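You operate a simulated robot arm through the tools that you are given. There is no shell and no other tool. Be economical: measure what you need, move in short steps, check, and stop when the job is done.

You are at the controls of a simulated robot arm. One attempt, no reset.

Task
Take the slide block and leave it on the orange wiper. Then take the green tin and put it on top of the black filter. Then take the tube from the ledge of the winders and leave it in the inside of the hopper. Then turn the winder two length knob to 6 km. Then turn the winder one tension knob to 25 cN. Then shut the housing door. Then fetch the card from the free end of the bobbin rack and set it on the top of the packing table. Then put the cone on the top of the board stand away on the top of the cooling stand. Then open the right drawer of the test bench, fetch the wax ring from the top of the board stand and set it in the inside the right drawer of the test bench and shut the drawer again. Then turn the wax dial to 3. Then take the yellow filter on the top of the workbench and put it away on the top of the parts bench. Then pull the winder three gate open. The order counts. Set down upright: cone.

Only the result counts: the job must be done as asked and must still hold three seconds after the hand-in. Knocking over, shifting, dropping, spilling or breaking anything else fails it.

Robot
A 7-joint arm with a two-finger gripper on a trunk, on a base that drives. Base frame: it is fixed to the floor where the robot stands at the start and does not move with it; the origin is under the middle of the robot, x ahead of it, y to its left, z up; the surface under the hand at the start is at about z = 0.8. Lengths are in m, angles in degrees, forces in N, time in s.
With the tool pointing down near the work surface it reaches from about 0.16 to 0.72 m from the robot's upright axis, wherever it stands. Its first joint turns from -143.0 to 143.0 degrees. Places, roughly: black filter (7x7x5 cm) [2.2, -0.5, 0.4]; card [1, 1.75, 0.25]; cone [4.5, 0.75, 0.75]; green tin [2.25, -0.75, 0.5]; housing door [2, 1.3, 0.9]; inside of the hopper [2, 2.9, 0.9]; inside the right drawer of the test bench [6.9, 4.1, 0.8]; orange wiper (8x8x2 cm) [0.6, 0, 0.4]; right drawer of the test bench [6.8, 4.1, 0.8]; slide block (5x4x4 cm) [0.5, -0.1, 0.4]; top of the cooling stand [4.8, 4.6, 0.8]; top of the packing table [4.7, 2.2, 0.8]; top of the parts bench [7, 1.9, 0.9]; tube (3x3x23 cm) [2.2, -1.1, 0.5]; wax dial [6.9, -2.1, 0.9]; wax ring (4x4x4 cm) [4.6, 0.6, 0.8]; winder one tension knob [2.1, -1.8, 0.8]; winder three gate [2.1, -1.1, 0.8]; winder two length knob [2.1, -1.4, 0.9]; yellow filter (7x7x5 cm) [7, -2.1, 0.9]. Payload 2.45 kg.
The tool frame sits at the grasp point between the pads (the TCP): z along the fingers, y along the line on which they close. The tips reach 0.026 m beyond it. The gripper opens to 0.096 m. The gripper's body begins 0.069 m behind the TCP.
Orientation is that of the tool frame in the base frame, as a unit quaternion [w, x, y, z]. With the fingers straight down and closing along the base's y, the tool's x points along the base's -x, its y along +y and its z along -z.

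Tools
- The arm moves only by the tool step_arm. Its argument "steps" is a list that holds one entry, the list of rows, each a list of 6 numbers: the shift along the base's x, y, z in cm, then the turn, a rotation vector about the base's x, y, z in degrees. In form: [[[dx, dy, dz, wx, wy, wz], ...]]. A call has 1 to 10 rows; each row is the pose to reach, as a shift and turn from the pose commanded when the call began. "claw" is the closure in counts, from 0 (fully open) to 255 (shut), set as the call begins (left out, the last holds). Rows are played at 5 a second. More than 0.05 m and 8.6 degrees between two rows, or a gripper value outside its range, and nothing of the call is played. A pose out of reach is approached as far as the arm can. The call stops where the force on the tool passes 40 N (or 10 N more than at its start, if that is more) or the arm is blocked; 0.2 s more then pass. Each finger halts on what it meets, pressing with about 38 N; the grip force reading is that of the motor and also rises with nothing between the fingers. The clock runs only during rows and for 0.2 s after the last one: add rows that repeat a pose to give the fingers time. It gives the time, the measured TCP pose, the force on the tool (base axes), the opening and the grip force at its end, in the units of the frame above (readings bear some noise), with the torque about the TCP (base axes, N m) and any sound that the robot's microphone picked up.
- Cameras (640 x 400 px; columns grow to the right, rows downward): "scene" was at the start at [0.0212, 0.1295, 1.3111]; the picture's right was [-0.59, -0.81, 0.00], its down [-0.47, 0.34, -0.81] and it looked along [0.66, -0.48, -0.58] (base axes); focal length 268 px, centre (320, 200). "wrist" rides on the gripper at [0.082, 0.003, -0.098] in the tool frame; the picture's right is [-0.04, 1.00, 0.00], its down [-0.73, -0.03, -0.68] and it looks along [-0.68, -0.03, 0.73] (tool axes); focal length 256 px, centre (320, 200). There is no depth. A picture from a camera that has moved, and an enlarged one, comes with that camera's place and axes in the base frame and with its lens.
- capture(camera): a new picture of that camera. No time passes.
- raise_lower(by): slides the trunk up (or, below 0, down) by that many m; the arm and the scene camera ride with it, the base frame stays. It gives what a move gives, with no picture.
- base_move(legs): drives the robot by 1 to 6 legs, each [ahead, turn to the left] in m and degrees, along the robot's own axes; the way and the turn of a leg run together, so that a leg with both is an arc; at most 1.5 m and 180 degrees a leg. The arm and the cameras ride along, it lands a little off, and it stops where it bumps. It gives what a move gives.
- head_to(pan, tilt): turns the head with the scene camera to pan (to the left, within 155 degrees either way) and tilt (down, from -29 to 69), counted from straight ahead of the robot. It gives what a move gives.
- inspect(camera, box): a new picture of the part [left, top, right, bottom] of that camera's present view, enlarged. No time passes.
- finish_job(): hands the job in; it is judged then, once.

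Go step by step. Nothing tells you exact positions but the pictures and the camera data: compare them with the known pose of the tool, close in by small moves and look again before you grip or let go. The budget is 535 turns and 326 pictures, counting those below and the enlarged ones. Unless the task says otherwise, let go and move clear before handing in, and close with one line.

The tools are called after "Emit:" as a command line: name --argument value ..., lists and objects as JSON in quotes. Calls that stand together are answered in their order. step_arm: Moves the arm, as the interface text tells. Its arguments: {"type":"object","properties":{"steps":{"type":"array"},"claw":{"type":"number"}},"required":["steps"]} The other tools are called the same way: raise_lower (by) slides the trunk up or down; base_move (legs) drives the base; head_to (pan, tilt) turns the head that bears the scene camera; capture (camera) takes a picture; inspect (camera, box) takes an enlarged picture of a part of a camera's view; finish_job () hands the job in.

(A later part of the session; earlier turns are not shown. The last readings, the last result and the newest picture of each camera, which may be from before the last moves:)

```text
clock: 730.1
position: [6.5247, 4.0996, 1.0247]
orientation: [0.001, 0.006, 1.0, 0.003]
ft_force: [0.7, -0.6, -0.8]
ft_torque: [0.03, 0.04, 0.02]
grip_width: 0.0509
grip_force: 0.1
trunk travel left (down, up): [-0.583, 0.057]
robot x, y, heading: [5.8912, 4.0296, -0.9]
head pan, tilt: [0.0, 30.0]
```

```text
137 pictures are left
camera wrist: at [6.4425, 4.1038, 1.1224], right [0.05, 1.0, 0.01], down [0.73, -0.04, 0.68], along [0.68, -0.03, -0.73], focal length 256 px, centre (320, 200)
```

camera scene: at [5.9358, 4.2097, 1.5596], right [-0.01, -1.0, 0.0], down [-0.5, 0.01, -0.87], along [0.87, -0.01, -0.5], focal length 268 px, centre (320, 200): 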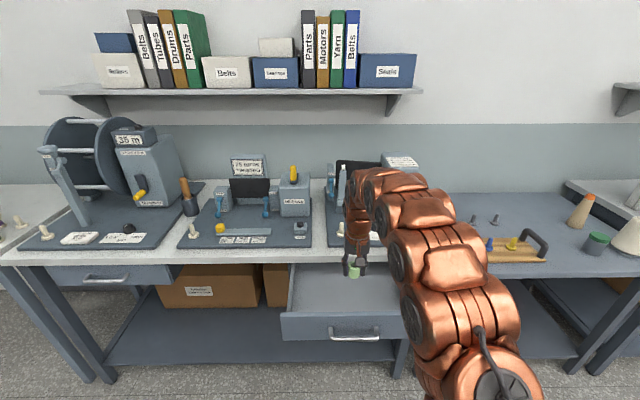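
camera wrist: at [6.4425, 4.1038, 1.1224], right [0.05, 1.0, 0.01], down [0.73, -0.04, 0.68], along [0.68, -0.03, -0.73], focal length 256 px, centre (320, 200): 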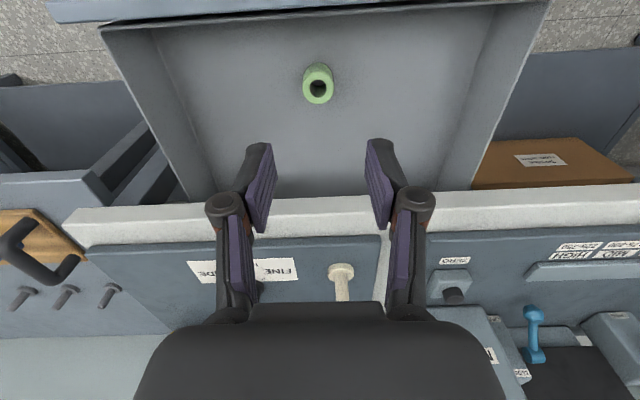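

Ring lies in the drawer. Back off, point closed fingers forward and push the drawer shut on the panel beside the handle (y≈4.23).

Emit:
base_move --legs '[[-0.4, 0]]'

Emit:
step_arm --steps '[[[0, 1, -2, 0, -8.5, 0], [0, 2, -4, 0, -17, 0], [0, 3, -6, 0, -25.5, 0], [0, 4, -8, 0, -34, 0], [0, 5, -10, 0, -42.5, 0], [0, 6, -12, 0, -51, 0], [0, 7, -14, 0, -59.5, 0], [0, 9, -17, 0, -68, 0], [0, 11, -20, 0, -76.5, 0], [0, 12.5, -22, 0, -85, 0]]]' --claw 255

Emit:
step_arm --steps '[[[0, 0.5, -0.5, 0, -5, 0]]]'

Emit:
capture --camera "scene"

Emit:
capture --camera "wrist"

```text
clock: 732.6
position: [6.1297, 4.1032, 1.0245]
orientation: [0.003, 0.006, 1.0, 0.003]
ft_force: [1.7, -0.6, -0.3]
ft_torque: [0.01, 0.05, -0.01]
grip_width: 0.0511
grip_force: 0.0
trunk travel left (down, up): [-0.583, 0.057]
robot x, y, heading: [5.4988, 4.0358, -0.7]
head pan, tilt: [0.0, 30.0]
```

```text
clock: 734.8
position: [6.1266, 4.228, 0.8062]
orientation: [0.678, 0.003, 0.735, 0.006]
ft_force: [0.0, -0.6, -0.1]
ft_torque: [0.02, 0.06, 0.02]
grip_width: 0.0
grip_force: 28.7
trunk travel left (down, up): [-0.583, 0.057]
robot x, y, heading: [5.5009, 4.0318, -0.9]
head pan, tilt: [0.0, 30.0]
```

```text
clock: 735.2
position: [6.1277, 4.233, 0.8009]
orientation: [0.709, 0.002, 0.705, 0.005]
ft_force: [-0.3, -0.4, 0.1]
ft_torque: [0.0, 0.0, 0.01]
grip_width: 0.0
grip_force: 28.5
trunk travel left (down, up): [-0.583, 0.057]
robot x, y, heading: [5.4988, 4.036, -0.8]
head pan, tilt: [0.0, 30.0]
```

```text
136 pictures are left
camera scene: at [5.5421, 4.2147, 1.5596], right [-0.01, -1.0, 0.0], down [-0.5, 0.01, -0.87], along [0.87, -0.01, -0.5], focal length 268 px, centre (320, 200)
```

scene: 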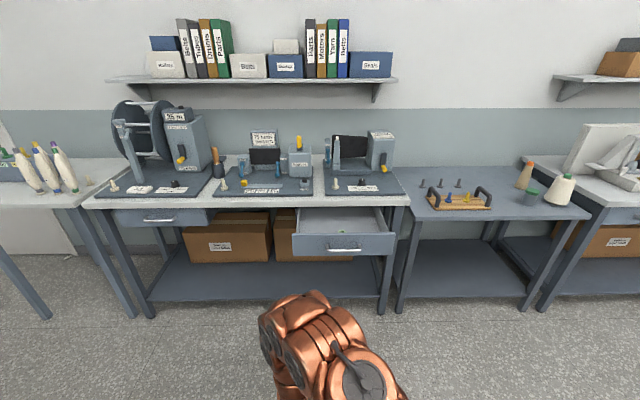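

```text
135 pictures are left
camera wrist: at [6.0301, 4.2378, 0.7189], right [-0.01, 1.0, 0.05], down [-0.68, -0.04, 0.73], along [0.73, -0.03, 0.68], focal length 256 px, centre (320, 200)
```

wrist: 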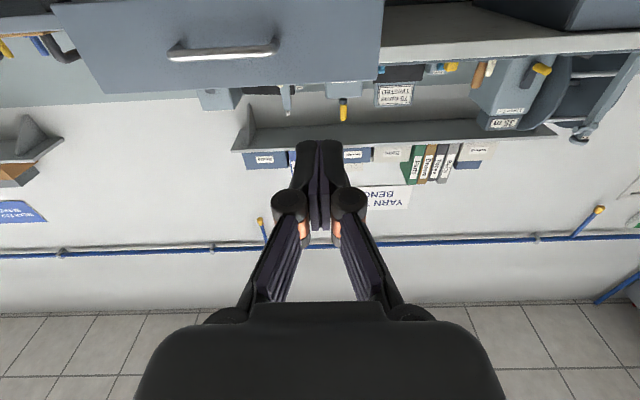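

Emit:
base_move --legs '[[0.4, 0]]'

Emit:
capture --camera "scene"

```text
clock: 737.7
position: [6.5318, 4.2194, 0.8011]
orientation: [0.709, 0.006, 0.705, 0.003]
ft_force: [-0.2, -0.4, 0.0]
ft_torque: [-0.02, 0.02, 0.02]
grip_width: 0.0001
grip_force: 28.7
trunk travel left (down, up): [-0.583, 0.057]
robot x, y, heading: [5.8981, 4.0285, -1.4]
head pan, tilt: [0.0, 30.0]
```

```text
134 pictures are left
camera scene: at [5.9455, 4.2064, 1.5596], right [-0.03, -1.0, 0.0], down [-0.5, 0.01, -0.87], along [0.87, -0.02, -0.5], focal length 268 px, centre (320, 200)
```

scene: 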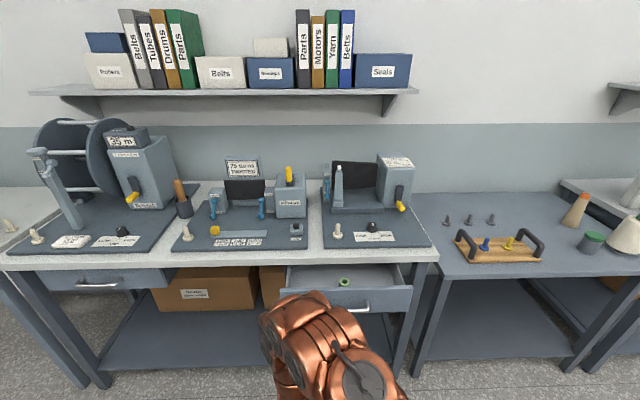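

Drawer is moving in with the ring inside. Keep pushing.

Emit:
base_move --legs '[[0.13, 0]]'

Emit:
capture --camera "scene"

```text
clock: 739.0
position: [6.6597, 4.2169, 0.8014]
orientation: [0.709, 0.006, 0.706, 0.002]
ft_force: [-0.8, 0.6, 0.1]
ft_torque: [0.01, 0.0, -0.01]
grip_width: 0.0
grip_force: 28.7
trunk travel left (down, up): [-0.583, 0.057]
robot x, y, heading: [6.0276, 4.0257, -1.3]
head pan, tilt: [0.0, 30.0]
```

```text
133 pictures are left
camera scene: at [6.0742, 4.2031, 1.5596], right [-0.03, -1.0, 0.0], down [-0.5, 0.01, -0.87], along [0.87, -0.02, -0.5], focal length 268 px, centre (320, 200)
```

scene: 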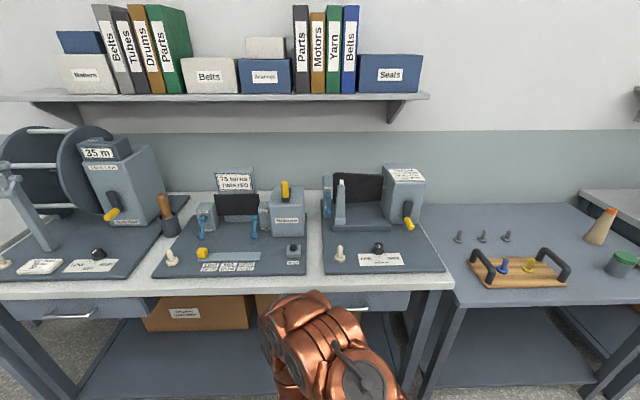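

Emit:
base_move --legs '[[0.03, 0]]'

Emit:
base_move --legs '[[0.02, 0]]'

Emit:
capture --camera "scene"

```text
clock: 739.8
position: [6.666, 4.215, 0.7996]
orientation: [0.708, 0.003, 0.706, 0.001]
ft_force: [-18.5, -2.0, 9.9]
ft_torque: [0.01, -0.13, 0.01]
grip_width: 0.0059
grip_force: 28.4
trunk travel left (down, up): [-0.583, 0.057]
robot x, y, heading: [6.0396, 4.0284, -1.4]
head pan, tilt: [0.0, 30.0]
stopped in leg 1: the force on the tool passed its limit at 116 N (the readings are from after the stop); the commanded pose is now the measured one
```

```text
clock: 740.5
position: [6.6658, 4.2165, 0.7986]
orientation: [0.707, 0.0, 0.707, 0.0]
ft_force: [-18.3, -1.3, 11.1]
ft_torque: [0.0, -0.25, -0.03]
grip_width: 0.0059
grip_force: 28.1
trunk travel left (down, up): [-0.583, 0.057]
robot x, y, heading: [6.044, 4.0224, -1.5]
head pan, tilt: [0.0, 30.0]
stopped in leg 1: the force on the tool passed its limit at 70 N (the readings are from after the stop); the commanded pose is now the measured one
```

```text
132 pictures are left
camera scene: at [6.085, 4.2026, 1.5595], right [-0.02, -1.0, 0.0], down [-0.5, 0.01, -0.87], along [0.87, -0.02, -0.5], focal length 268 px, centre (320, 200)
```

scene: 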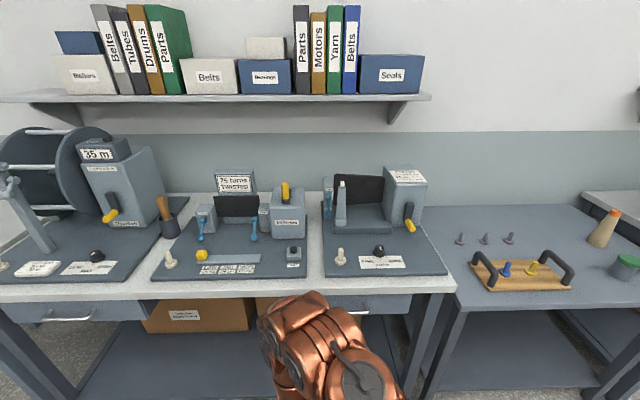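

End stop reached. Back off and verify.

Emit:
base_move --legs '[[-0.5, 0]]'

Emit:
capture --camera "scene"

```text
clock: 743.4
position: [6.1748, 4.2306, 0.7986]
orientation: [0.706, -0.002, 0.708, 0.004]
ft_force: [0.2, 0.4, -0.6]
ft_torque: [0.0, -0.03, 0.0]
grip_width: 0.0
grip_force: 28.7
trunk travel left (down, up): [-0.583, 0.057]
robot x, y, heading: [5.5513, 4.0327, -0.9]
head pan, tilt: [0.0, 30.0]
```

```text
131 pictures are left
camera scene: at [5.5949, 4.2126, 1.5596], right [-0.01, -1.0, 0.0], down [-0.5, 0.01, -0.87], along [0.87, -0.01, -0.5], focal length 268 px, centre (320, 200)
```

scene: 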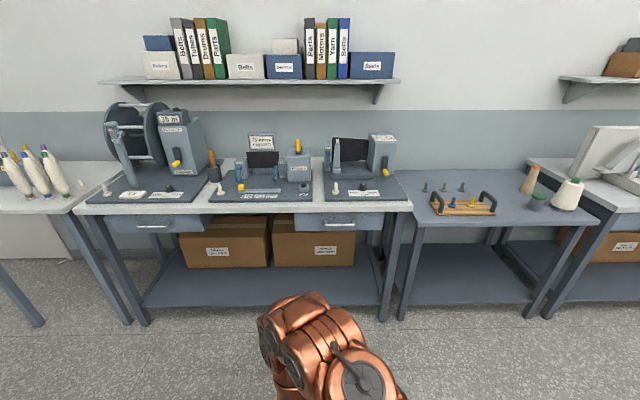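

Drawer is shut with the ring inside. Now head south along the east benches to the wax dial at [6.9,-2.1].

Emit:
base_move --legs '[[0, -89], [1.5, 0], [1.5, 0], [1.5, 0]]'

Emit:
head_to --pan 45 --tilt 20

Emit:
capture --camera "scene"

```text
clock: 768.5
position: [5.593, -1.0539, 0.7985]
orientation: [0.494, 0.508, 0.493, -0.506]
ft_force: [-0.4, 0.6, 0.4]
ft_torque: [-0.01, -0.02, -0.02]
grip_width: 0.0
grip_force: 28.9
trunk travel left (down, up): [-0.583, 0.057]
robot x, y, heading: [5.4136, -0.424, -92.7]
head pan, tilt: [0.0, 30.0]
```

```text
clock: 769.6
position: [5.5924, -1.0539, 0.7984]
orientation: [0.494, 0.507, 0.493, -0.506]
ft_force: [0.3, 0.1, -0.6]
ft_torque: [0.0, 0.0, 0.01]
grip_width: 0.0
grip_force: 28.8
trunk travel left (down, up): [-0.583, 0.057]
robot x, y, heading: [5.4176, -0.4245, -92.8]
head pan, tilt: [45.0, 20.0]
```

```text
130 pictures are left
camera scene: at [5.662, -0.4517, 1.5756], right [-0.74, -0.67, 0.0], down [-0.23, 0.25, -0.94], along [0.63, -0.7, -0.34], focal length 268 px, centre (320, 200)
```

scene: 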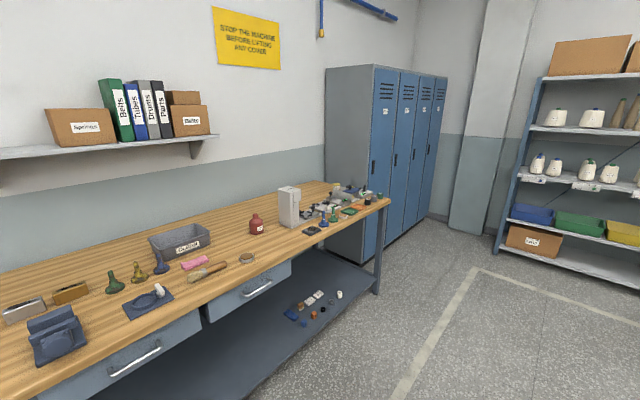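

Emit:
base_move --legs '[[0, 12], [1.5, 0], [0.1, 0], [0, 80]]'

Emit:
head_to --pan 0 --tilt 25

Emit:
capture --camera "scene"

```text
clock: 781.9
position: [6.2709, -1.7889, 0.7992]
orientation: [0.707, -0.001, 0.708, 0.004]
ft_force: [-0.3, -0.9, -0.1]
ft_torque: [-0.02, -0.03, -0.03]
grip_width: 0.0
grip_force: 28.2
trunk travel left (down, up): [-0.583, 0.057]
robot x, y, heading: [5.6457, -1.9873, -1.0]
head pan, tilt: [45.0, 20.0]
```

```text
clock: 783.0
position: [6.2704, -1.789, 0.7982]
orientation: [0.706, 0.0, 0.708, 0.004]
ft_force: [-0.3, 0.0, 0.3]
ft_torque: [0.0, 0.01, -0.02]
grip_width: 0.0
grip_force: 28.7
trunk travel left (down, up): [-0.583, 0.057]
robot x, y, heading: [5.6459, -1.9882, -0.7]
head pan, tilt: [0.0, 25.0]
```

```text
129 pictures are left
camera scene: at [5.6915, -1.8068, 1.5676], right [-0.01, -1.0, 0.0], down [-0.42, 0.01, -0.91], along [0.91, -0.01, -0.42], focal length 268 px, centre (320, 200)
```

scene: 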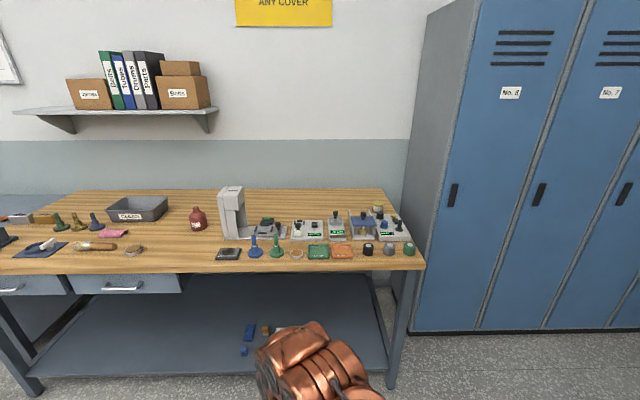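

Emit:
inspect --camera "scene" --box '[205, 180, 430, 275]'

```text
2.84 times, centred on (318, 228) of scene
camera zoom: at [5.6915, -1.8068, 1.5676], right [-0.01, -1.0, 0.0], down [-0.42, 0.01, -0.91], along [0.91, -0.01, -0.42], focal length 763 px, centre (327, 122)
```

zoom: 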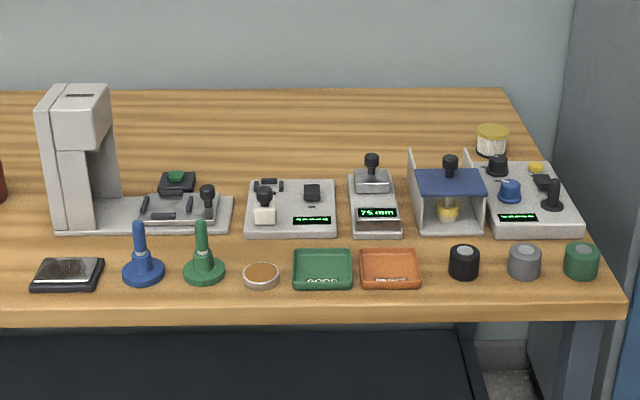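

Emit:
inspect --camera "scene" --box '[345, 195, 425, 255]'

Emit:
inspect --camera "scene" --box '[280, 205, 360, 265]'

```text
6.67 times, centred on (385, 225) of scene
camera zoom: at [5.6915, -1.8068, 1.5676], right [-0.01, -1.0, 0.0], down [-0.42, 0.01, -0.91], along [0.91, -0.01, -0.42], focal length 1789 px, centre (-113, 33)
```

zoom: 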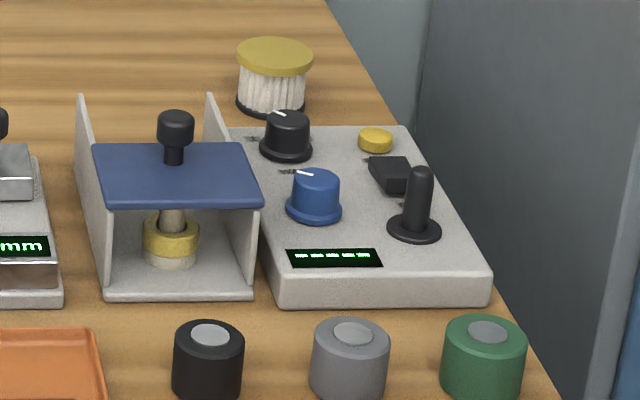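

```text
6.67 times, centred on (320, 235) of scene
camera zoom: at [5.6915, -1.8068, 1.5676], right [-0.01, -1.0, 0.0], down [-0.42, 0.01, -0.91], along [0.91, -0.01, -0.42], focal length 1789 px, centre (320, -33)
```

zoom: 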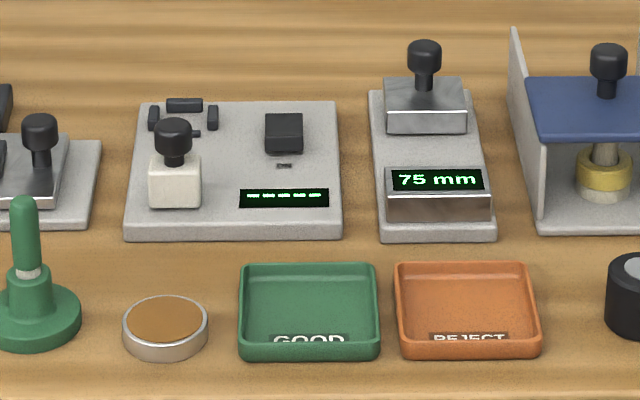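

Gadget at the right has a black and a blue knob; wax dial at x≈6.9 should be the black one – need a closer look. Restore tool-down, raised.

Emit:
step_arm --steps '[[[0, -2, 4, 0, 8.5, 0], [-1, -4, 8, 0, 17, 0], [-2, -6, 12, 0, 25.5, 0], [-3, -8, 16, 0, 34, 0], [-4, -10, 20, 0, 42.5, 0], [-5, -12, 24, 0, 51, 0], [-6, -14, 28, 0, 59.5, 0], [-7, -16, 31, 0, 68, 0], [-7, -18, 33, 0, 76.5, 0], [-7, -20, 35, 0, 85, 0]]]' --claw 0

Emit:
step_arm --steps '[[[0, -4, 0, 0, 5, 0], [0, -8, 0, 0, 5, 0], [0, -12, 0, 0, 5, 0]]]'

Emit:
base_move --legs '[[0.42, 0]]'

Emit:
capture --camera "wrist"

Emit:
capture --camera "scene"

```text
clock: 785.2
position: [6.1994, -1.9875, 1.1484]
orientation: [0.042, 0.002, 0.999, 0.003]
ft_force: [-0.1, 0.3, 0.9]
ft_torque: [0.0, -0.05, 0.02]
grip_width: 0.096
grip_force: 0.1
out of reach, approached as far as the arm can: row 3
trunk travel left (down, up): [-0.583, 0.057]
robot x, y, heading: [5.6472, -1.9863, -0.7]
head pan, tilt: [0.0, 25.0]
```

```text
clock: 786.0
position: [6.2002, -2.1096, 1.1472]
orientation: [-0.002, 0.002, 1.0, 0.003]
ft_force: [-0.3, 0.0, 0.3]
ft_torque: [-0.02, -0.01, -0.01]
grip_width: 0.0959
grip_force: 0.0
trunk travel left (down, up): [-0.583, 0.057]
robot x, y, heading: [5.6453, -1.9891, -1.0]
head pan, tilt: [0.0, 25.0]
```

```text
clock: 788.6
position: [6.621, -2.1102, 1.1477]
orientation: [-0.001, -0.002, 1.0, 0.004]
ft_force: [-0.6, 0.1, 1.2]
ft_torque: [-0.04, -0.03, 0.01]
grip_width: 0.096
grip_force: 0.1
trunk travel left (down, up): [-0.583, 0.057]
robot x, y, heading: [6.0674, -1.9928, -0.6]
head pan, tilt: [0.0, 25.0]
```

```text
125 pictures are left
camera wrist: at [6.5392, -2.1078, 1.2454], right [0.04, 1.0, 0.01], down [0.73, -0.03, 0.68], along [0.68, -0.02, -0.74], focal length 256 px, centre (320, 200)
```

wrist: 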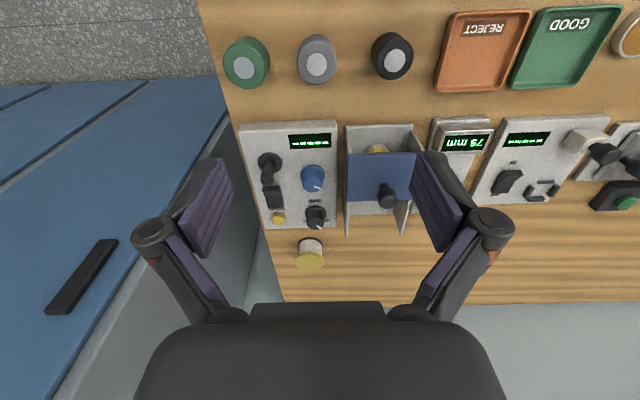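

```text
124 pictures are left
camera scene: at [6.1093, -1.8122, 1.5676], right [-0.01, -1.0, 0.0], down [-0.42, 0.0, -0.91], along [0.91, -0.01, -0.42], focal length 268 px, centre (320, 200)
```

scene: 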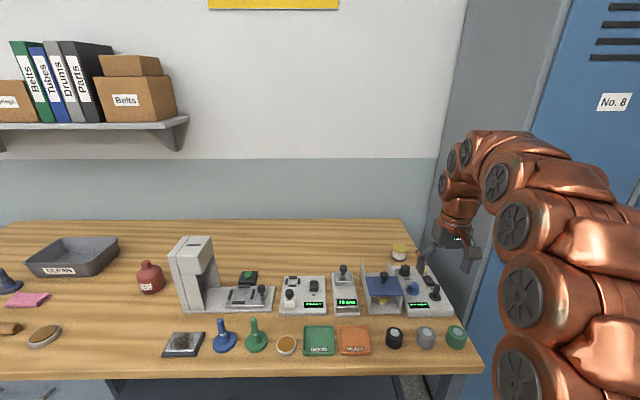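

Emit:
inspect --camera "wrist" --box '[235, 115, 345, 235]'

Emit:
inspect --camera "scene" --box '[380, 255, 460, 315]'

```text
3.33 times, centred on (290, 175) of wrist
camera zoom: at [6.5392, -2.1078, 1.2454], right [0.04, 1.0, 0.01], down [0.73, -0.03, 0.68], along [0.68, -0.02, -0.74], focal length 853 px, centre (420, 283)
```

zoom: 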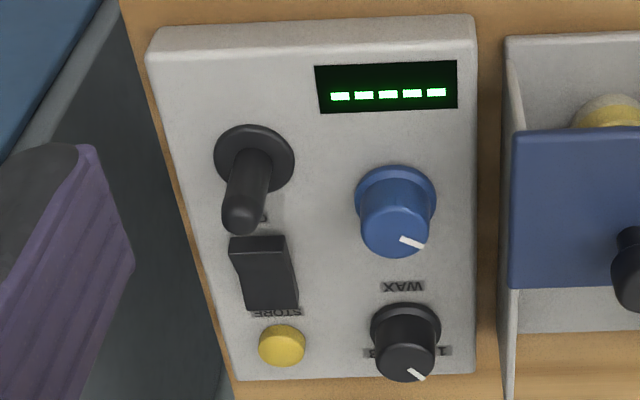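

```text
6.67 times, centred on (420, 285) of scene
camera zoom: at [6.1093, -1.8122, 1.5676], right [-0.01, -1.0, 0.0], down [-0.42, 0.0, -0.91], along [0.91, -0.01, -0.42], focal length 1789 px, centre (-347, -367)
```

zoom: 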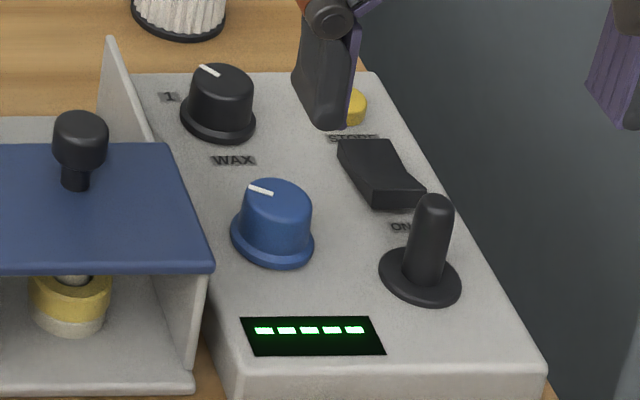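

The "WAX" label belongs to the black dial with numerals. I move the wrist camera over it for a clear reading.

Emit:
base_move --legs '[[0.12, 0]]'

Emit:
step_arm --steps '[[[4, -0.5, -1, 0, 0, 0], [8, -1, -2, 0, 0, 0], [12, -1.5, -3, 0, 0, 0], [16, -1.5, -4, 0, 0, 0]]]'

Emit:
capture --camera "wrist"

```text
clock: 789.9
position: [6.7386, -2.1124, 1.1467]
orientation: [0.0, 0.001, 1.0, 0.003]
ft_force: [-0.6, 0.4, 1.1]
ft_torque: [-0.04, 0.04, -0.04]
grip_width: 0.0961
grip_force: 0.1
trunk travel left (down, up): [-0.583, 0.057]
robot x, y, heading: [6.1834, -1.9949, -0.3]
head pan, tilt: [0.0, 25.0]
```

```text
clock: 790.9
position: [6.8809, -2.1292, 1.1129]
orientation: [0.0, 0.0, 1.0, 0.003]
ft_force: [0.1, -0.3, 0.8]
ft_torque: [0.03, 0.0, -0.02]
grip_width: 0.096
grip_force: 0.0
out of reach, approached as far as the arm can: row 4
trunk travel left (down, up): [-0.583, 0.057]
robot x, y, heading: [6.1829, -1.9972, -0.5]
head pan, tilt: [0.0, 25.0]
```

```text
121 pictures are left
camera wrist: at [6.7993, -2.1274, 1.211], right [0.04, 1.0, 0.01], down [0.73, -0.03, 0.68], along [0.68, -0.02, -0.73], focal length 256 px, centre (320, 200)
```

wrist: 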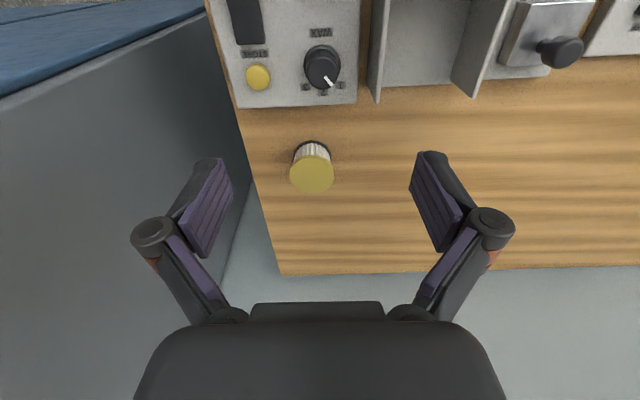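

Emit:
inspect --camera "wrist" --box '[288, 20, 368, 110]'

```text
4.44 times, centred on (328, 65) of wrist
camera zoom: at [6.7993, -2.1274, 1.211], right [0.04, 1.0, 0.01], down [0.73, -0.03, 0.68], along [0.68, -0.02, -0.73], focal length 1138 px, centre (284, 800)
```

zoom: 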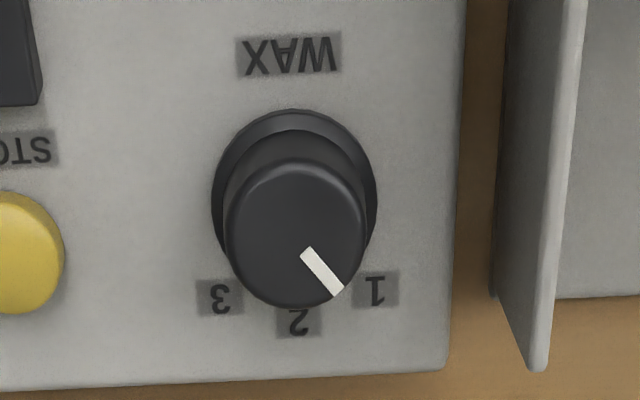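

Clear now: the wax dial points to 1 (at +40° toward +y); 3 lies at −40°, so I must turn it −80° about z. Dial cap is at [6.876,-2.126,0.948]. I pre-rotate the gripper by +130°.

Emit:
step_arm --steps '[[[0, 0, 0, 0, 0, 8.5], [0, 0, 0, 0, 0, 17], [0, 0, 0, 0, 0, 25.5], [0, 0, 0, 0, 0, 34], [0, 0, 0, 0, 0, 42.5], [0, 0, 0, 0, 0, 51], [0, 0, 0, 0, 0, 59.5], [0, 0, 0, 0, 0, 68], [0, 0, 0, 0, 0, 76.5], [0, 0, 0, 0, 0, 85]]]' --claw 115

Emit:
step_arm --steps '[[[0, 0, 0, 0, 0, 8.5], [0, 0, 0, 0, 0, 17], [0, 0, 0, 0, 0, 25.5], [0, 0, 0, 0, 0, 34], [0, 0, 0, 0, 0, 42.5], [0, 0, 0, 0, 0, 45]]]'

Emit:
capture --camera "wrist"

```text
clock: 793.1
position: [6.8785, -2.1287, 1.1127]
orientation: [-0.003, -0.677, 0.736, 0.002]
ft_force: [0.4, 0.3, 0.6]
ft_torque: [0.03, 0.01, -0.03]
grip_width: 0.0527
grip_force: 0.0
trunk travel left (down, up): [-0.583, 0.057]
robot x, y, heading: [6.1844, -1.9945, -0.8]
head pan, tilt: [0.0, 25.0]
```

```text
clock: 794.5
position: [6.8788, -2.1289, 1.1124]
orientation: [0.003, 0.907, -0.422, -0.001]
ft_force: [0.3, 0.2, 0.2]
ft_torque: [-0.03, -0.02, 0.02]
grip_width: 0.0525
grip_force: 0.1
trunk travel left (down, up): [-0.583, 0.057]
robot x, y, heading: [6.1861, -1.9927, -0.7]
head pan, tilt: [0.0, 25.0]
```

```text
119 pictures are left
camera wrist: at [6.9298, -2.1922, 1.2105], right [-0.79, -0.61, 0.01], down [-0.45, 0.58, 0.68], along [-0.42, 0.53, -0.74], focal length 256 px, centre (320, 200)
```

wrist: 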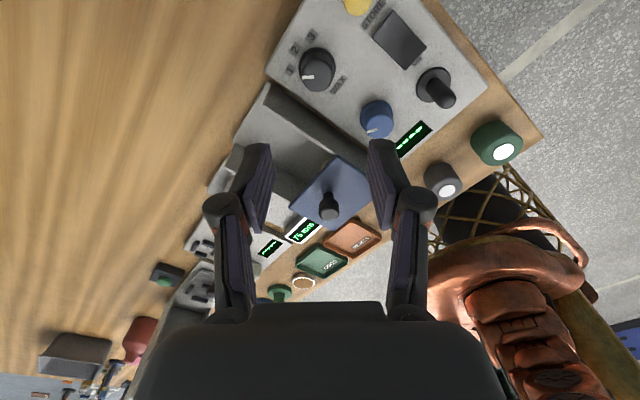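

Emit:
step_arm --steps '[[[0.1, -0.1, -4, 0, 0, 0], [0.1, -0.1, -8, 0, 0, 0], [0.1, -0.1, -11, 0, 0, 0]]]'

Emit:
capture --camera "wrist"

Emit:
inspect --camera "scene" --box '[370, 240, 470, 315]'

```text
clock: 795.3
position: [6.8815, -2.1307, 1.0033]
orientation: [0.003, 0.906, -0.422, 0.0]
ft_force: [-0.1, -0.1, 0.2]
ft_torque: [0.0, 0.0, 0.01]
grip_width: 0.0528
grip_force: 0.0
trunk travel left (down, up): [-0.583, 0.057]
robot x, y, heading: [6.1828, -1.9942, -0.8]
head pan, tilt: [0.0, 25.0]
```

```text
118 pictures are left
camera wrist: at [6.9323, -2.1941, 1.1017], right [-0.79, -0.61, 0.01], down [-0.45, 0.58, 0.68], along [-0.42, 0.53, -0.74], focal length 256 px, centre (320, 200)
```

wrist: 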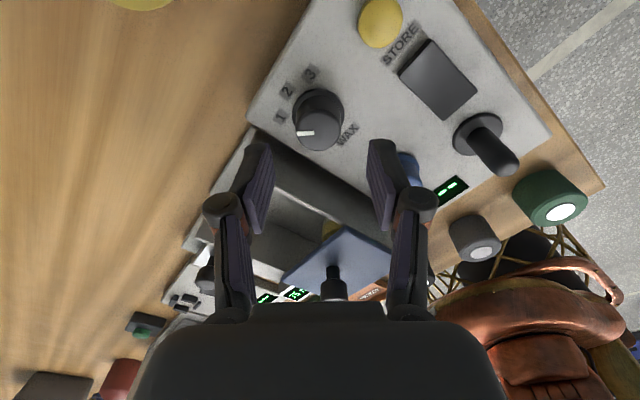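

```text
5.33 times, centred on (420, 278) of scene
camera zoom: at [6.2285, -1.8136, 1.5676], right [-0.01, -1.0, 0.0], down [-0.42, 0.01, -0.91], along [0.91, -0.01, -0.42], focal length 1431 px, centre (-213, -213)
```

zoom: 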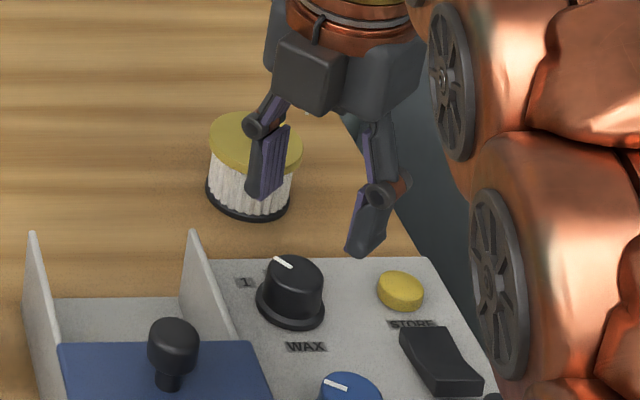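

Dial triangulated at [6.885,-2.126,0.94]. Descend and grip.

Emit:
step_arm --steps '[[[0.3, 0.5, -3, 0, 0, 0], [0.3, 0.5, -5.6, 0, 0, 0]]]'

Emit:
step_arm --steps '[[[0, 0, 0, 0, 0, 0], [0, 0, 0, 0, 0, 0], [0, 0, 0, 0, 0, 0], [0, 0, 0, 0, 0, 0]]]' --claw 210

Emit:
capture --camera "wrist"

Emit:
inspect --camera "scene" --box '[370, 240, 470, 315]'

```text
clock: 795.9
position: [6.8816, -2.1265, 0.9477]
orientation: [0.003, 0.906, -0.423, -0.003]
ft_force: [0.1, -0.4, 0.3]
ft_torque: [-0.05, 0.02, -0.02]
grip_width: 0.0526
grip_force: 0.1
trunk travel left (down, up): [-0.583, 0.057]
robot x, y, heading: [6.1819, -1.9932, -0.5]
head pan, tilt: [0.0, 25.0]
```

```text
clock: 796.9
position: [6.8806, -2.1274, 0.9483]
orientation: [0.004, 0.906, -0.423, -0.002]
ft_force: [-20.5, -7.7, -1.1]
ft_torque: [-0.07, 0.67, -0.07]
grip_width: 0.0332
grip_force: 44.9
trunk travel left (down, up): [-0.583, 0.057]
robot x, y, heading: [6.185, -1.9918, -0.7]
head pan, tilt: [0.0, 25.0]
```

```text
116 pictures are left
camera wrist: at [6.9318, -2.1917, 1.0464], right [-0.79, -0.61, 0.01], down [-0.44, 0.59, 0.68], along [-0.42, 0.53, -0.73], focal length 256 px, centre (320, 200)
```

wrist: 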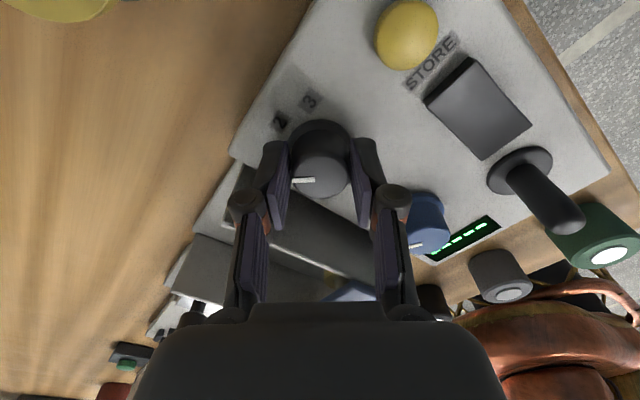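

```text
5.33 times, centred on (420, 278) of scene
camera zoom: at [6.2273, -1.8143, 1.5676], right [-0.01, -1.0, 0.0], down [-0.42, 0.01, -0.91], along [0.91, -0.01, -0.42], focal length 1431 px, centre (-213, -213)
```

zoom: 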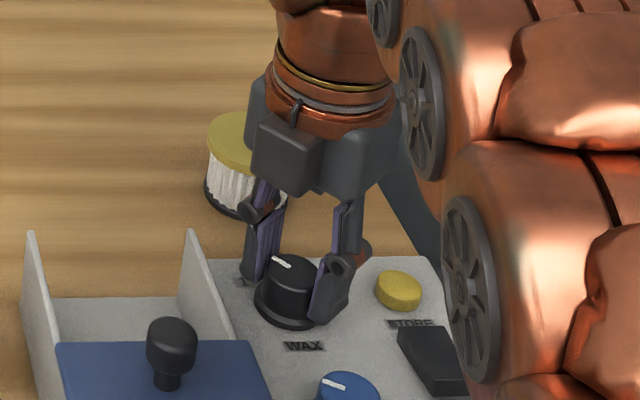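

Gripped. Turn −80° about z in small steps.

Emit:
step_arm --steps '[[[-0.1, 0, 0, 0, 0, -8], [-0.2, -0.1, 0, 0, 0, -16], [-0.2, -0.1, 0, 0, 0, -24], [-0.2, -0.1, 0, 0, 0, -32], [-0.2, -0.1, 0, 0, 0, -40]]]'

Emit:
capture --camera "wrist"

```text
clock: 798.1
position: [6.8805, -2.1288, 0.9477]
orientation: [-0.003, -0.705, 0.709, 0.0]
ft_force: [-19.6, -25.2, 22.5]
ft_torque: [-0.83, 0.63, 0.04]
grip_width: 0.0336
grip_force: 45.2
trunk travel left (down, up): [-0.583, 0.057]
robot x, y, heading: [6.1821, -1.9954, -0.6]
head pan, tilt: [0.0, 25.0]
```

```text
114 pictures are left
camera wrist: at [6.8769, -2.2092, 1.0466], right [-1.0, 0.04, 0.0], down [0.04, 0.74, 0.68], along [0.03, 0.68, -0.74], focal length 256 px, centre (320, 200)
```

wrist: 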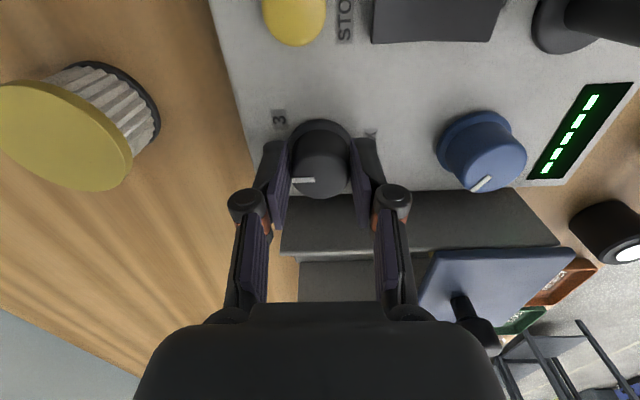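

Half way (pointing at 2). Continue −40° with a bit of relief.

Emit:
step_arm --steps '[[[-0.1, -0.2, 0.1, 0, 0, 0], [-0.15, -0.3, 0.15, 0, 0, -8], [-0.15, -0.3, 0.15, 0, 0, -16], [-0.15, -0.3, 0.15, 0, 0, -24], [-0.15, -0.3, 0.15, 0, 0, -32], [-0.15, -0.3, 0.15, 0, 0, -40]]]'

Emit:
capture --camera "wrist"

```text
clock: 799.5
position: [6.8792, -2.128, 0.9486]
orientation: [-0.001, -0.422, 0.907, 0.003]
ft_force: [-8.0, -1.8, 4.6]
ft_torque: [0.21, -0.02, -0.02]
grip_width: 0.0334
grip_force: 45.0
trunk travel left (down, up): [-0.583, 0.057]
robot x, y, heading: [6.1816, -1.9954, -0.9]
head pan, tilt: [0.0, 25.0]
```

```text
113 pictures are left
camera wrist: at [6.8247, -2.1885, 1.0462], right [-0.74, 0.67, 0.01], down [0.5, 0.54, 0.68], along [0.45, 0.51, -0.73], focal length 256 px, centre (320, 200)
```

wrist: 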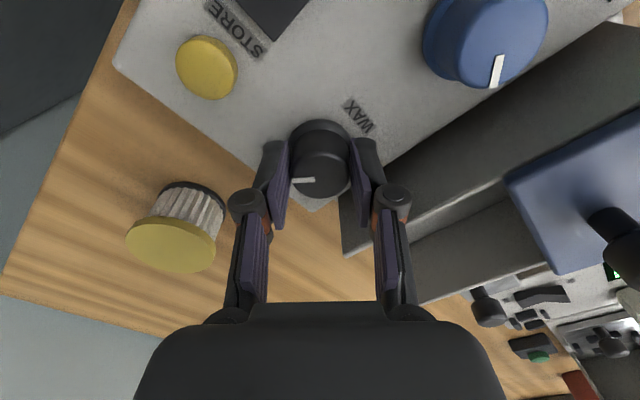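

Release, lift and check.

Emit:
step_arm --steps '[[[0, 0, 0, 0, 0, 0], [0, 0, 0, 0, 0, 0], [0, 0, 0, 0, 0, 0]]]' --claw 115

Emit:
step_arm --steps '[[[0, 0, 4, 0, 0, 0], [0, 0, 8, 0, 0, 0], [0, 0, 12, 0, 0, 0], [0, 0, 16, 0, 0, 0]]]'

Emit:
capture --camera "wrist"

Emit:
inspect --camera "wrist" --box '[260, 20, 380, 120]'

```text
clock: 800.3
position: [6.8795, -2.1294, 0.9482]
orientation: [-0.002, -0.422, 0.906, 0.003]
ft_force: [-0.3, -0.2, 0.1]
ft_torque: [0.03, 0.01, 0.03]
grip_width: 0.0525
grip_force: 0.1
trunk travel left (down, up): [-0.583, 0.057]
robot x, y, heading: [6.1843, -1.9969, -1.0]
head pan, tilt: [0.0, 25.0]
```

```text
clock: 801.3
position: [6.8796, -2.13, 1.1095]
orientation: [-0.003, -0.423, 0.906, 0.003]
ft_force: [-0.5, 0.1, -1.0]
ft_torque: [-0.01, 0.0, 0.03]
grip_width: 0.0527
grip_force: 0.0
trunk travel left (down, up): [-0.583, 0.057]
robot x, y, heading: [6.1845, -1.9923, -0.7]
head pan, tilt: [0.0, 25.0]
```

```text
112 pictures are left
camera wrist: at [6.8251, -2.191, 1.2076], right [-0.74, 0.67, 0.01], down [0.5, 0.54, 0.68], along [0.45, 0.5, -0.74], focal length 256 px, centre (320, 200)
```

wrist: 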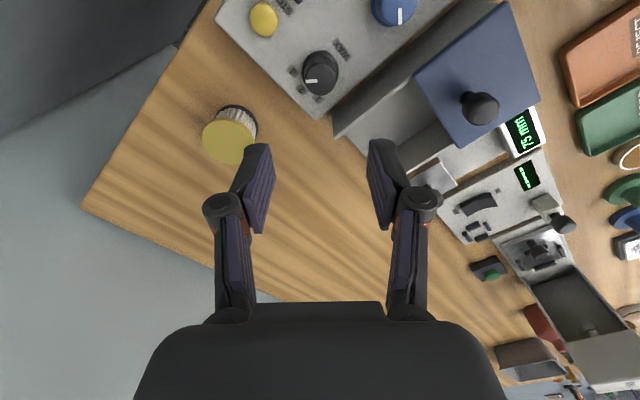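

```text
4.00 times, centred on (320, 70) of wrist
camera zoom: at [6.8251, -2.191, 1.2076], right [-0.74, 0.67, 0.01], down [0.5, 0.54, 0.68], along [0.45, 0.5, -0.74], focal length 1024 px, centre (320, 720)
```

zoom: 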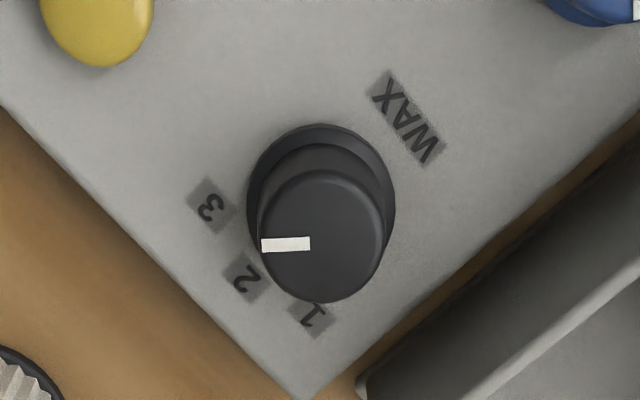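

The wax dial points to 3. Next, the yellow filter at [7.02,-2.145], top z≈0.914: rotate back −50° and drive 0.15 m nearer.

Emit:
step_arm --steps '[[[0, 0, 0, 0, 0, -8.5], [0, 0, 0, 0, 0, -17], [0, 0, 0, 0, 0, -25.5], [0, 0, 0, 0, 0, -34], [0, 0, 0, 0, 0, -42.5], [0, 0, 0, 0, 0, -50]]]' --claw 0

Emit:
base_move --legs '[[0.14, 0]]'

Emit:
capture --camera "wrist"

```text
clock: 802.7
position: [6.879, -2.1287, 1.109]
orientation: [0.0, 0.002, 1.0, 0.003]
ft_force: [0.7, -0.6, -0.1]
ft_torque: [-0.04, -0.02, -0.03]
grip_width: 0.0962
grip_force: 0.2
trunk travel left (down, up): [-0.583, 0.057]
robot x, y, heading: [6.1846, -1.9935, -0.6]
head pan, tilt: [0.0, 25.0]
```

```text
clock: 804.0
position: [6.9988, -2.13, 1.1069]
orientation: [-0.003, -0.001, 1.0, 0.004]
ft_force: [-0.9, 0.2, 0.4]
ft_torque: [0.01, 0.02, 0.0]
grip_width: 0.0959
grip_force: 0.0
trunk travel left (down, up): [-0.583, 0.057]
robot x, y, heading: [6.3032, -1.9934, -0.7]
head pan, tilt: [0.0, 25.0]
stopped in leg 1: the robot was blocked; the commanded pose is now the measured one
```

```text
110 pictures are left
camera wrist: at [6.9178, -2.1272, 1.2048], right [0.04, 1.0, 0.01], down [0.74, -0.03, 0.67], along [0.67, -0.02, -0.74], focal length 256 px, centre (320, 200)
```

wrist: 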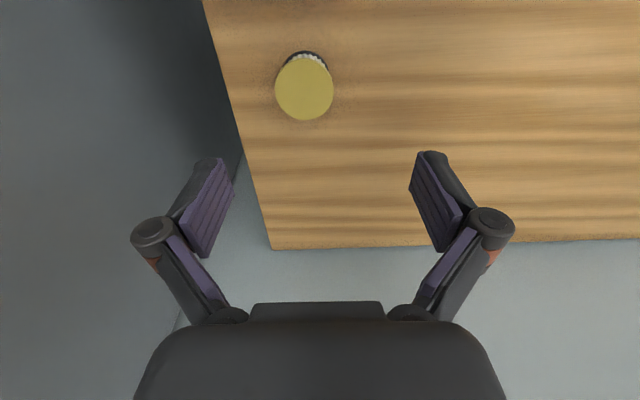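

Emit:
base_move --legs '[[-0.012, 0]]'

Emit:
step_arm --steps '[[[1.2, -0.8, -4, 0, 0, 0], [2.4, -1.5, -8, 0, 0, 0], [3, -1.7, -12, 0, 0, 0]]]'

Emit:
capture --camera "wrist"

```text
clock: 804.8
position: [6.986, -2.1304, 1.1065]
orientation: [-0.003, 0.0, 1.0, 0.004]
ft_force: [0.3, -0.6, 0.2]
ft_torque: [-0.02, 0.02, -0.02]
grip_width: 0.0961
grip_force: 0.1
trunk travel left (down, up): [-0.583, 0.057]
robot x, y, heading: [6.2898, -1.9932, -0.8]
head pan, tilt: [0.0, 25.0]
```

```text
clock: 805.6
position: [7.0145, -2.1472, 0.9873]
orientation: [-0.002, -0.002, 1.0, 0.003]
ft_force: [0.2, -0.1, -0.7]
ft_torque: [-0.01, -0.02, 0.0]
grip_width: 0.096
grip_force: 0.0
trunk travel left (down, up): [-0.583, 0.057]
robot x, y, heading: [6.2914, -1.9976, -0.8]
head pan, tilt: [0.0, 25.0]
```

```text
109 pictures are left
camera wrist: at [6.9336, -2.1441, 1.0855], right [0.04, 1.0, 0.01], down [0.74, -0.03, 0.68], along [0.68, -0.02, -0.74], focal length 256 px, centre (320, 200)
```

wrist: 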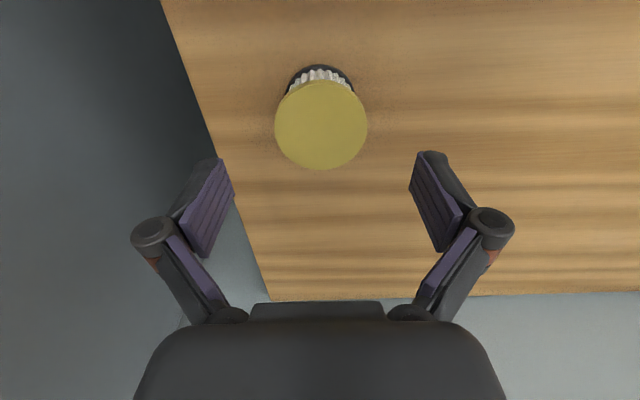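

Emit:
step_arm --steps '[[[0.3, 0.2, -4, 0, 0, 0], [0.3, 0.2, -8.2, 0, 0, 0]]]'

Emit:
step_arm --steps '[[[0, 0, 0, 0, 0, 0], [0, 0, 0, 0, 0, 0], [0, 0, 0, 0, 0, 0], [0, 0, 0, 0, 0, 0]]]' --claw 255

Emit:
step_arm --steps '[[[0, 0, 3, 0, 0, 0], [0, 0, 7, 0, 0, 0], [0, 0, 11, 0, 0, 0], [-1, 0, 15, 0, 0, 0], [-3, 0, 19, 0, 0, 0]]]'

Emit:
capture --camera "wrist"

```text
clock: 806.2
position: [7.02, -2.1445, 0.9052]
orientation: [-0.001, 0.001, 1.0, 0.003]
ft_force: [0.0, -1.2, 0.9]
ft_torque: [0.01, -0.04, 0.0]
grip_width: 0.0959
grip_force: 0.1
trunk travel left (down, up): [-0.583, 0.057]
robot x, y, heading: [6.2934, -1.9969, -0.7]
head pan, tilt: [0.0, 25.0]
```

```text
clock: 807.2
position: [7.0199, -2.1436, 0.9051]
orientation: [-0.002, 0.0, 1.0, 0.004]
ft_force: [-0.2, 1.0, 0.9]
ft_torque: [-0.04, -0.01, -0.01]
grip_width: 0.0592
grip_force: 38.3
trunk travel left (down, up): [-0.583, 0.057]
robot x, y, heading: [6.2919, -1.9952, -0.7]
head pan, tilt: [0.0, 25.0]
```

```text
clock: 808.4
position: [6.9881, -2.1446, 1.0943]
orientation: [-0.003, -0.001, 1.0, 0.003]
ft_force: [0.6, -0.2, -0.6]
ft_torque: [-0.02, 0.05, 0.02]
grip_width: 0.0592
grip_force: 38.0
trunk travel left (down, up): [-0.583, 0.057]
robot x, y, heading: [6.2945, -1.9933, -0.5]
head pan, tilt: [0.0, 25.0]
```

```text
108 pictures are left
camera wrist: at [6.9086, -2.1412, 1.1925], right [0.04, 1.0, 0.01], down [0.74, -0.03, 0.67], along [0.67, -0.02, -0.74], focal length 256 px, centre (320, 200)
```

wrist: 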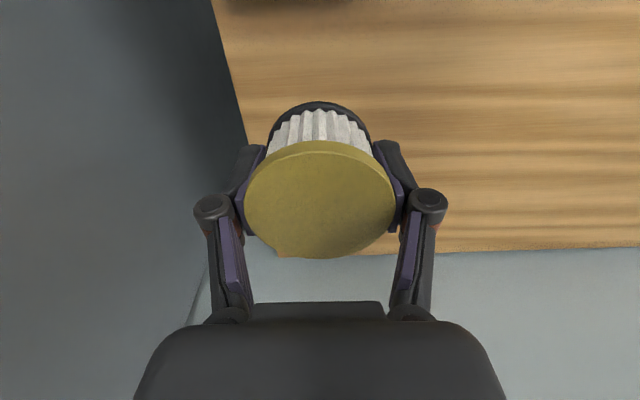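

Filter in hand. Back away and drive to the parts bench at y≈1.9.

Emit:
base_move --legs '[[-0.6, 0], [0, 91], [1.5, 0], [1.5, 0], [0.85, 0], [0, -90]]'

Emit:
head_to --pan 0 --tilt 28

Emit:
capture --camera "scene"

```text
clock: 837.6
position: [6.0925, 1.8001, 1.0937]
orientation: [-0.003, -0.076, 0.997, 0.003]
ft_force: [0.4, 0.6, -0.2]
ft_torque: [0.0, 0.02, -0.01]
grip_width: 0.0594
grip_force: 38.3
trunk travel left (down, up): [-0.583, 0.057]
robot x, y, heading: [5.3837, 1.8433, 7.9]
head pan, tilt: [0.0, 25.0]
```

```text
clock: 838.2
position: [6.0931, 1.8003, 1.0932]
orientation: [-0.003, -0.076, 0.997, 0.003]
ft_force: [-1.4, -0.8, -0.7]
ft_torque: [-0.04, 0.0, -0.01]
grip_width: 0.0594
grip_force: 37.8
trunk travel left (down, up): [-0.583, 0.057]
robot x, y, heading: [5.3808, 1.8405, 8.2]
head pan, tilt: [0.0, 28.0]
```

```text
107 pictures are left
camera scene: at [5.3964, 2.0268, 1.5628], right [0.14, -0.99, 0.0], down [-0.46, -0.07, -0.88], along [0.87, 0.12, -0.47], focal length 268 px, centre (320, 200)
```

scene: 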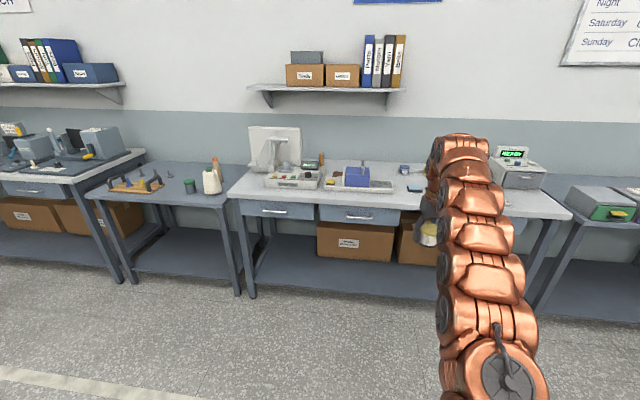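

Emit:
inspect --camera "scene" --box '[220, 120, 580, 240]'

```text
1.78 times, centred on (400, 180) of scene
camera zoom: at [5.3964, 2.0268, 1.5628], right [0.14, -0.99, 0.0], down [-0.46, -0.07, -0.88], along [0.87, 0.12, -0.47], focal length 477 px, centre (178, 236)
```

zoom: 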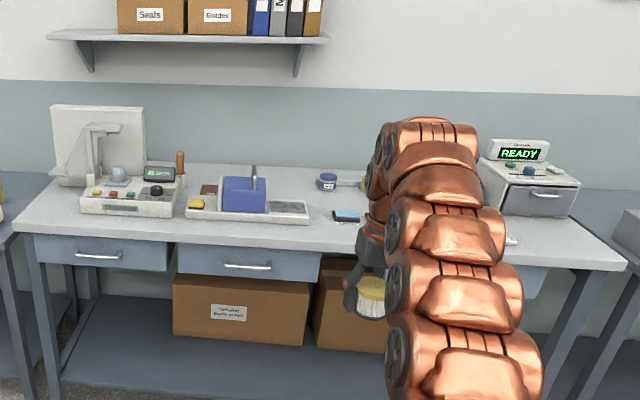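

Space near the front at ≈[6.76,1.68] seems free. Align heading and drive closer, then look from the wrist.

Emit:
base_move --legs '[[0, -12], [0.55, 0], [0, 4]]'

Emit:
capture --camera "wrist"

Emit:
capture --camera "scene"

```text
clock: 842.7
position: [6.6429, 1.6556, 1.0945]
orientation: [-0.003, -0.003, 1.0, 0.003]
ft_force: [0.0, 0.6, -0.9]
ft_torque: [-0.03, 0.05, -0.02]
grip_width: 0.059
grip_force: 38.3
trunk travel left (down, up): [-0.583, 0.057]
robot x, y, heading: [5.9486, 1.8024, -0.1]
head pan, tilt: [0.0, 28.0]
```

```text
105 pictures are left
camera wrist: at [6.562, 1.6582, 1.1926], right [0.03, 1.0, 0.01], down [0.74, -0.03, 0.68], along [0.67, -0.02, -0.74], focal length 256 px, centre (320, 200)
```

wrist: 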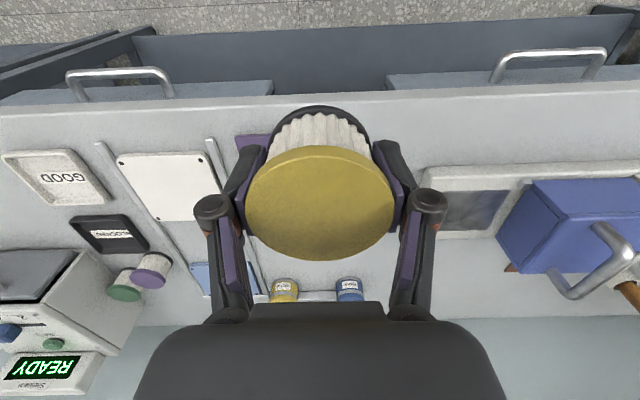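

```text
104 pictures are left
camera scene: at [5.9866, 1.9812, 1.5628], right [0.0, -1.0, 0.0], down [-0.47, 0.0, -0.88], along [0.88, 0.0, -0.47], focal length 268 px, centre (320, 200)
```

scene: 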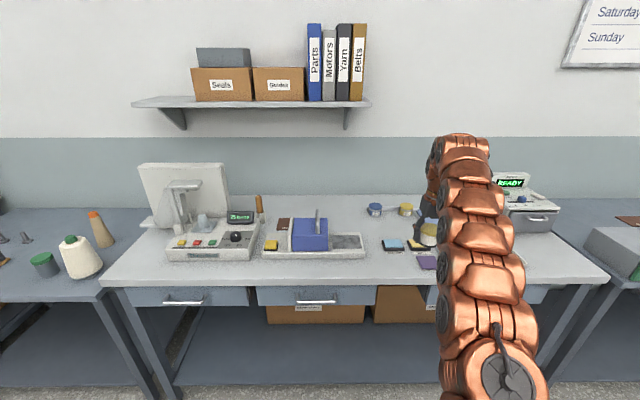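

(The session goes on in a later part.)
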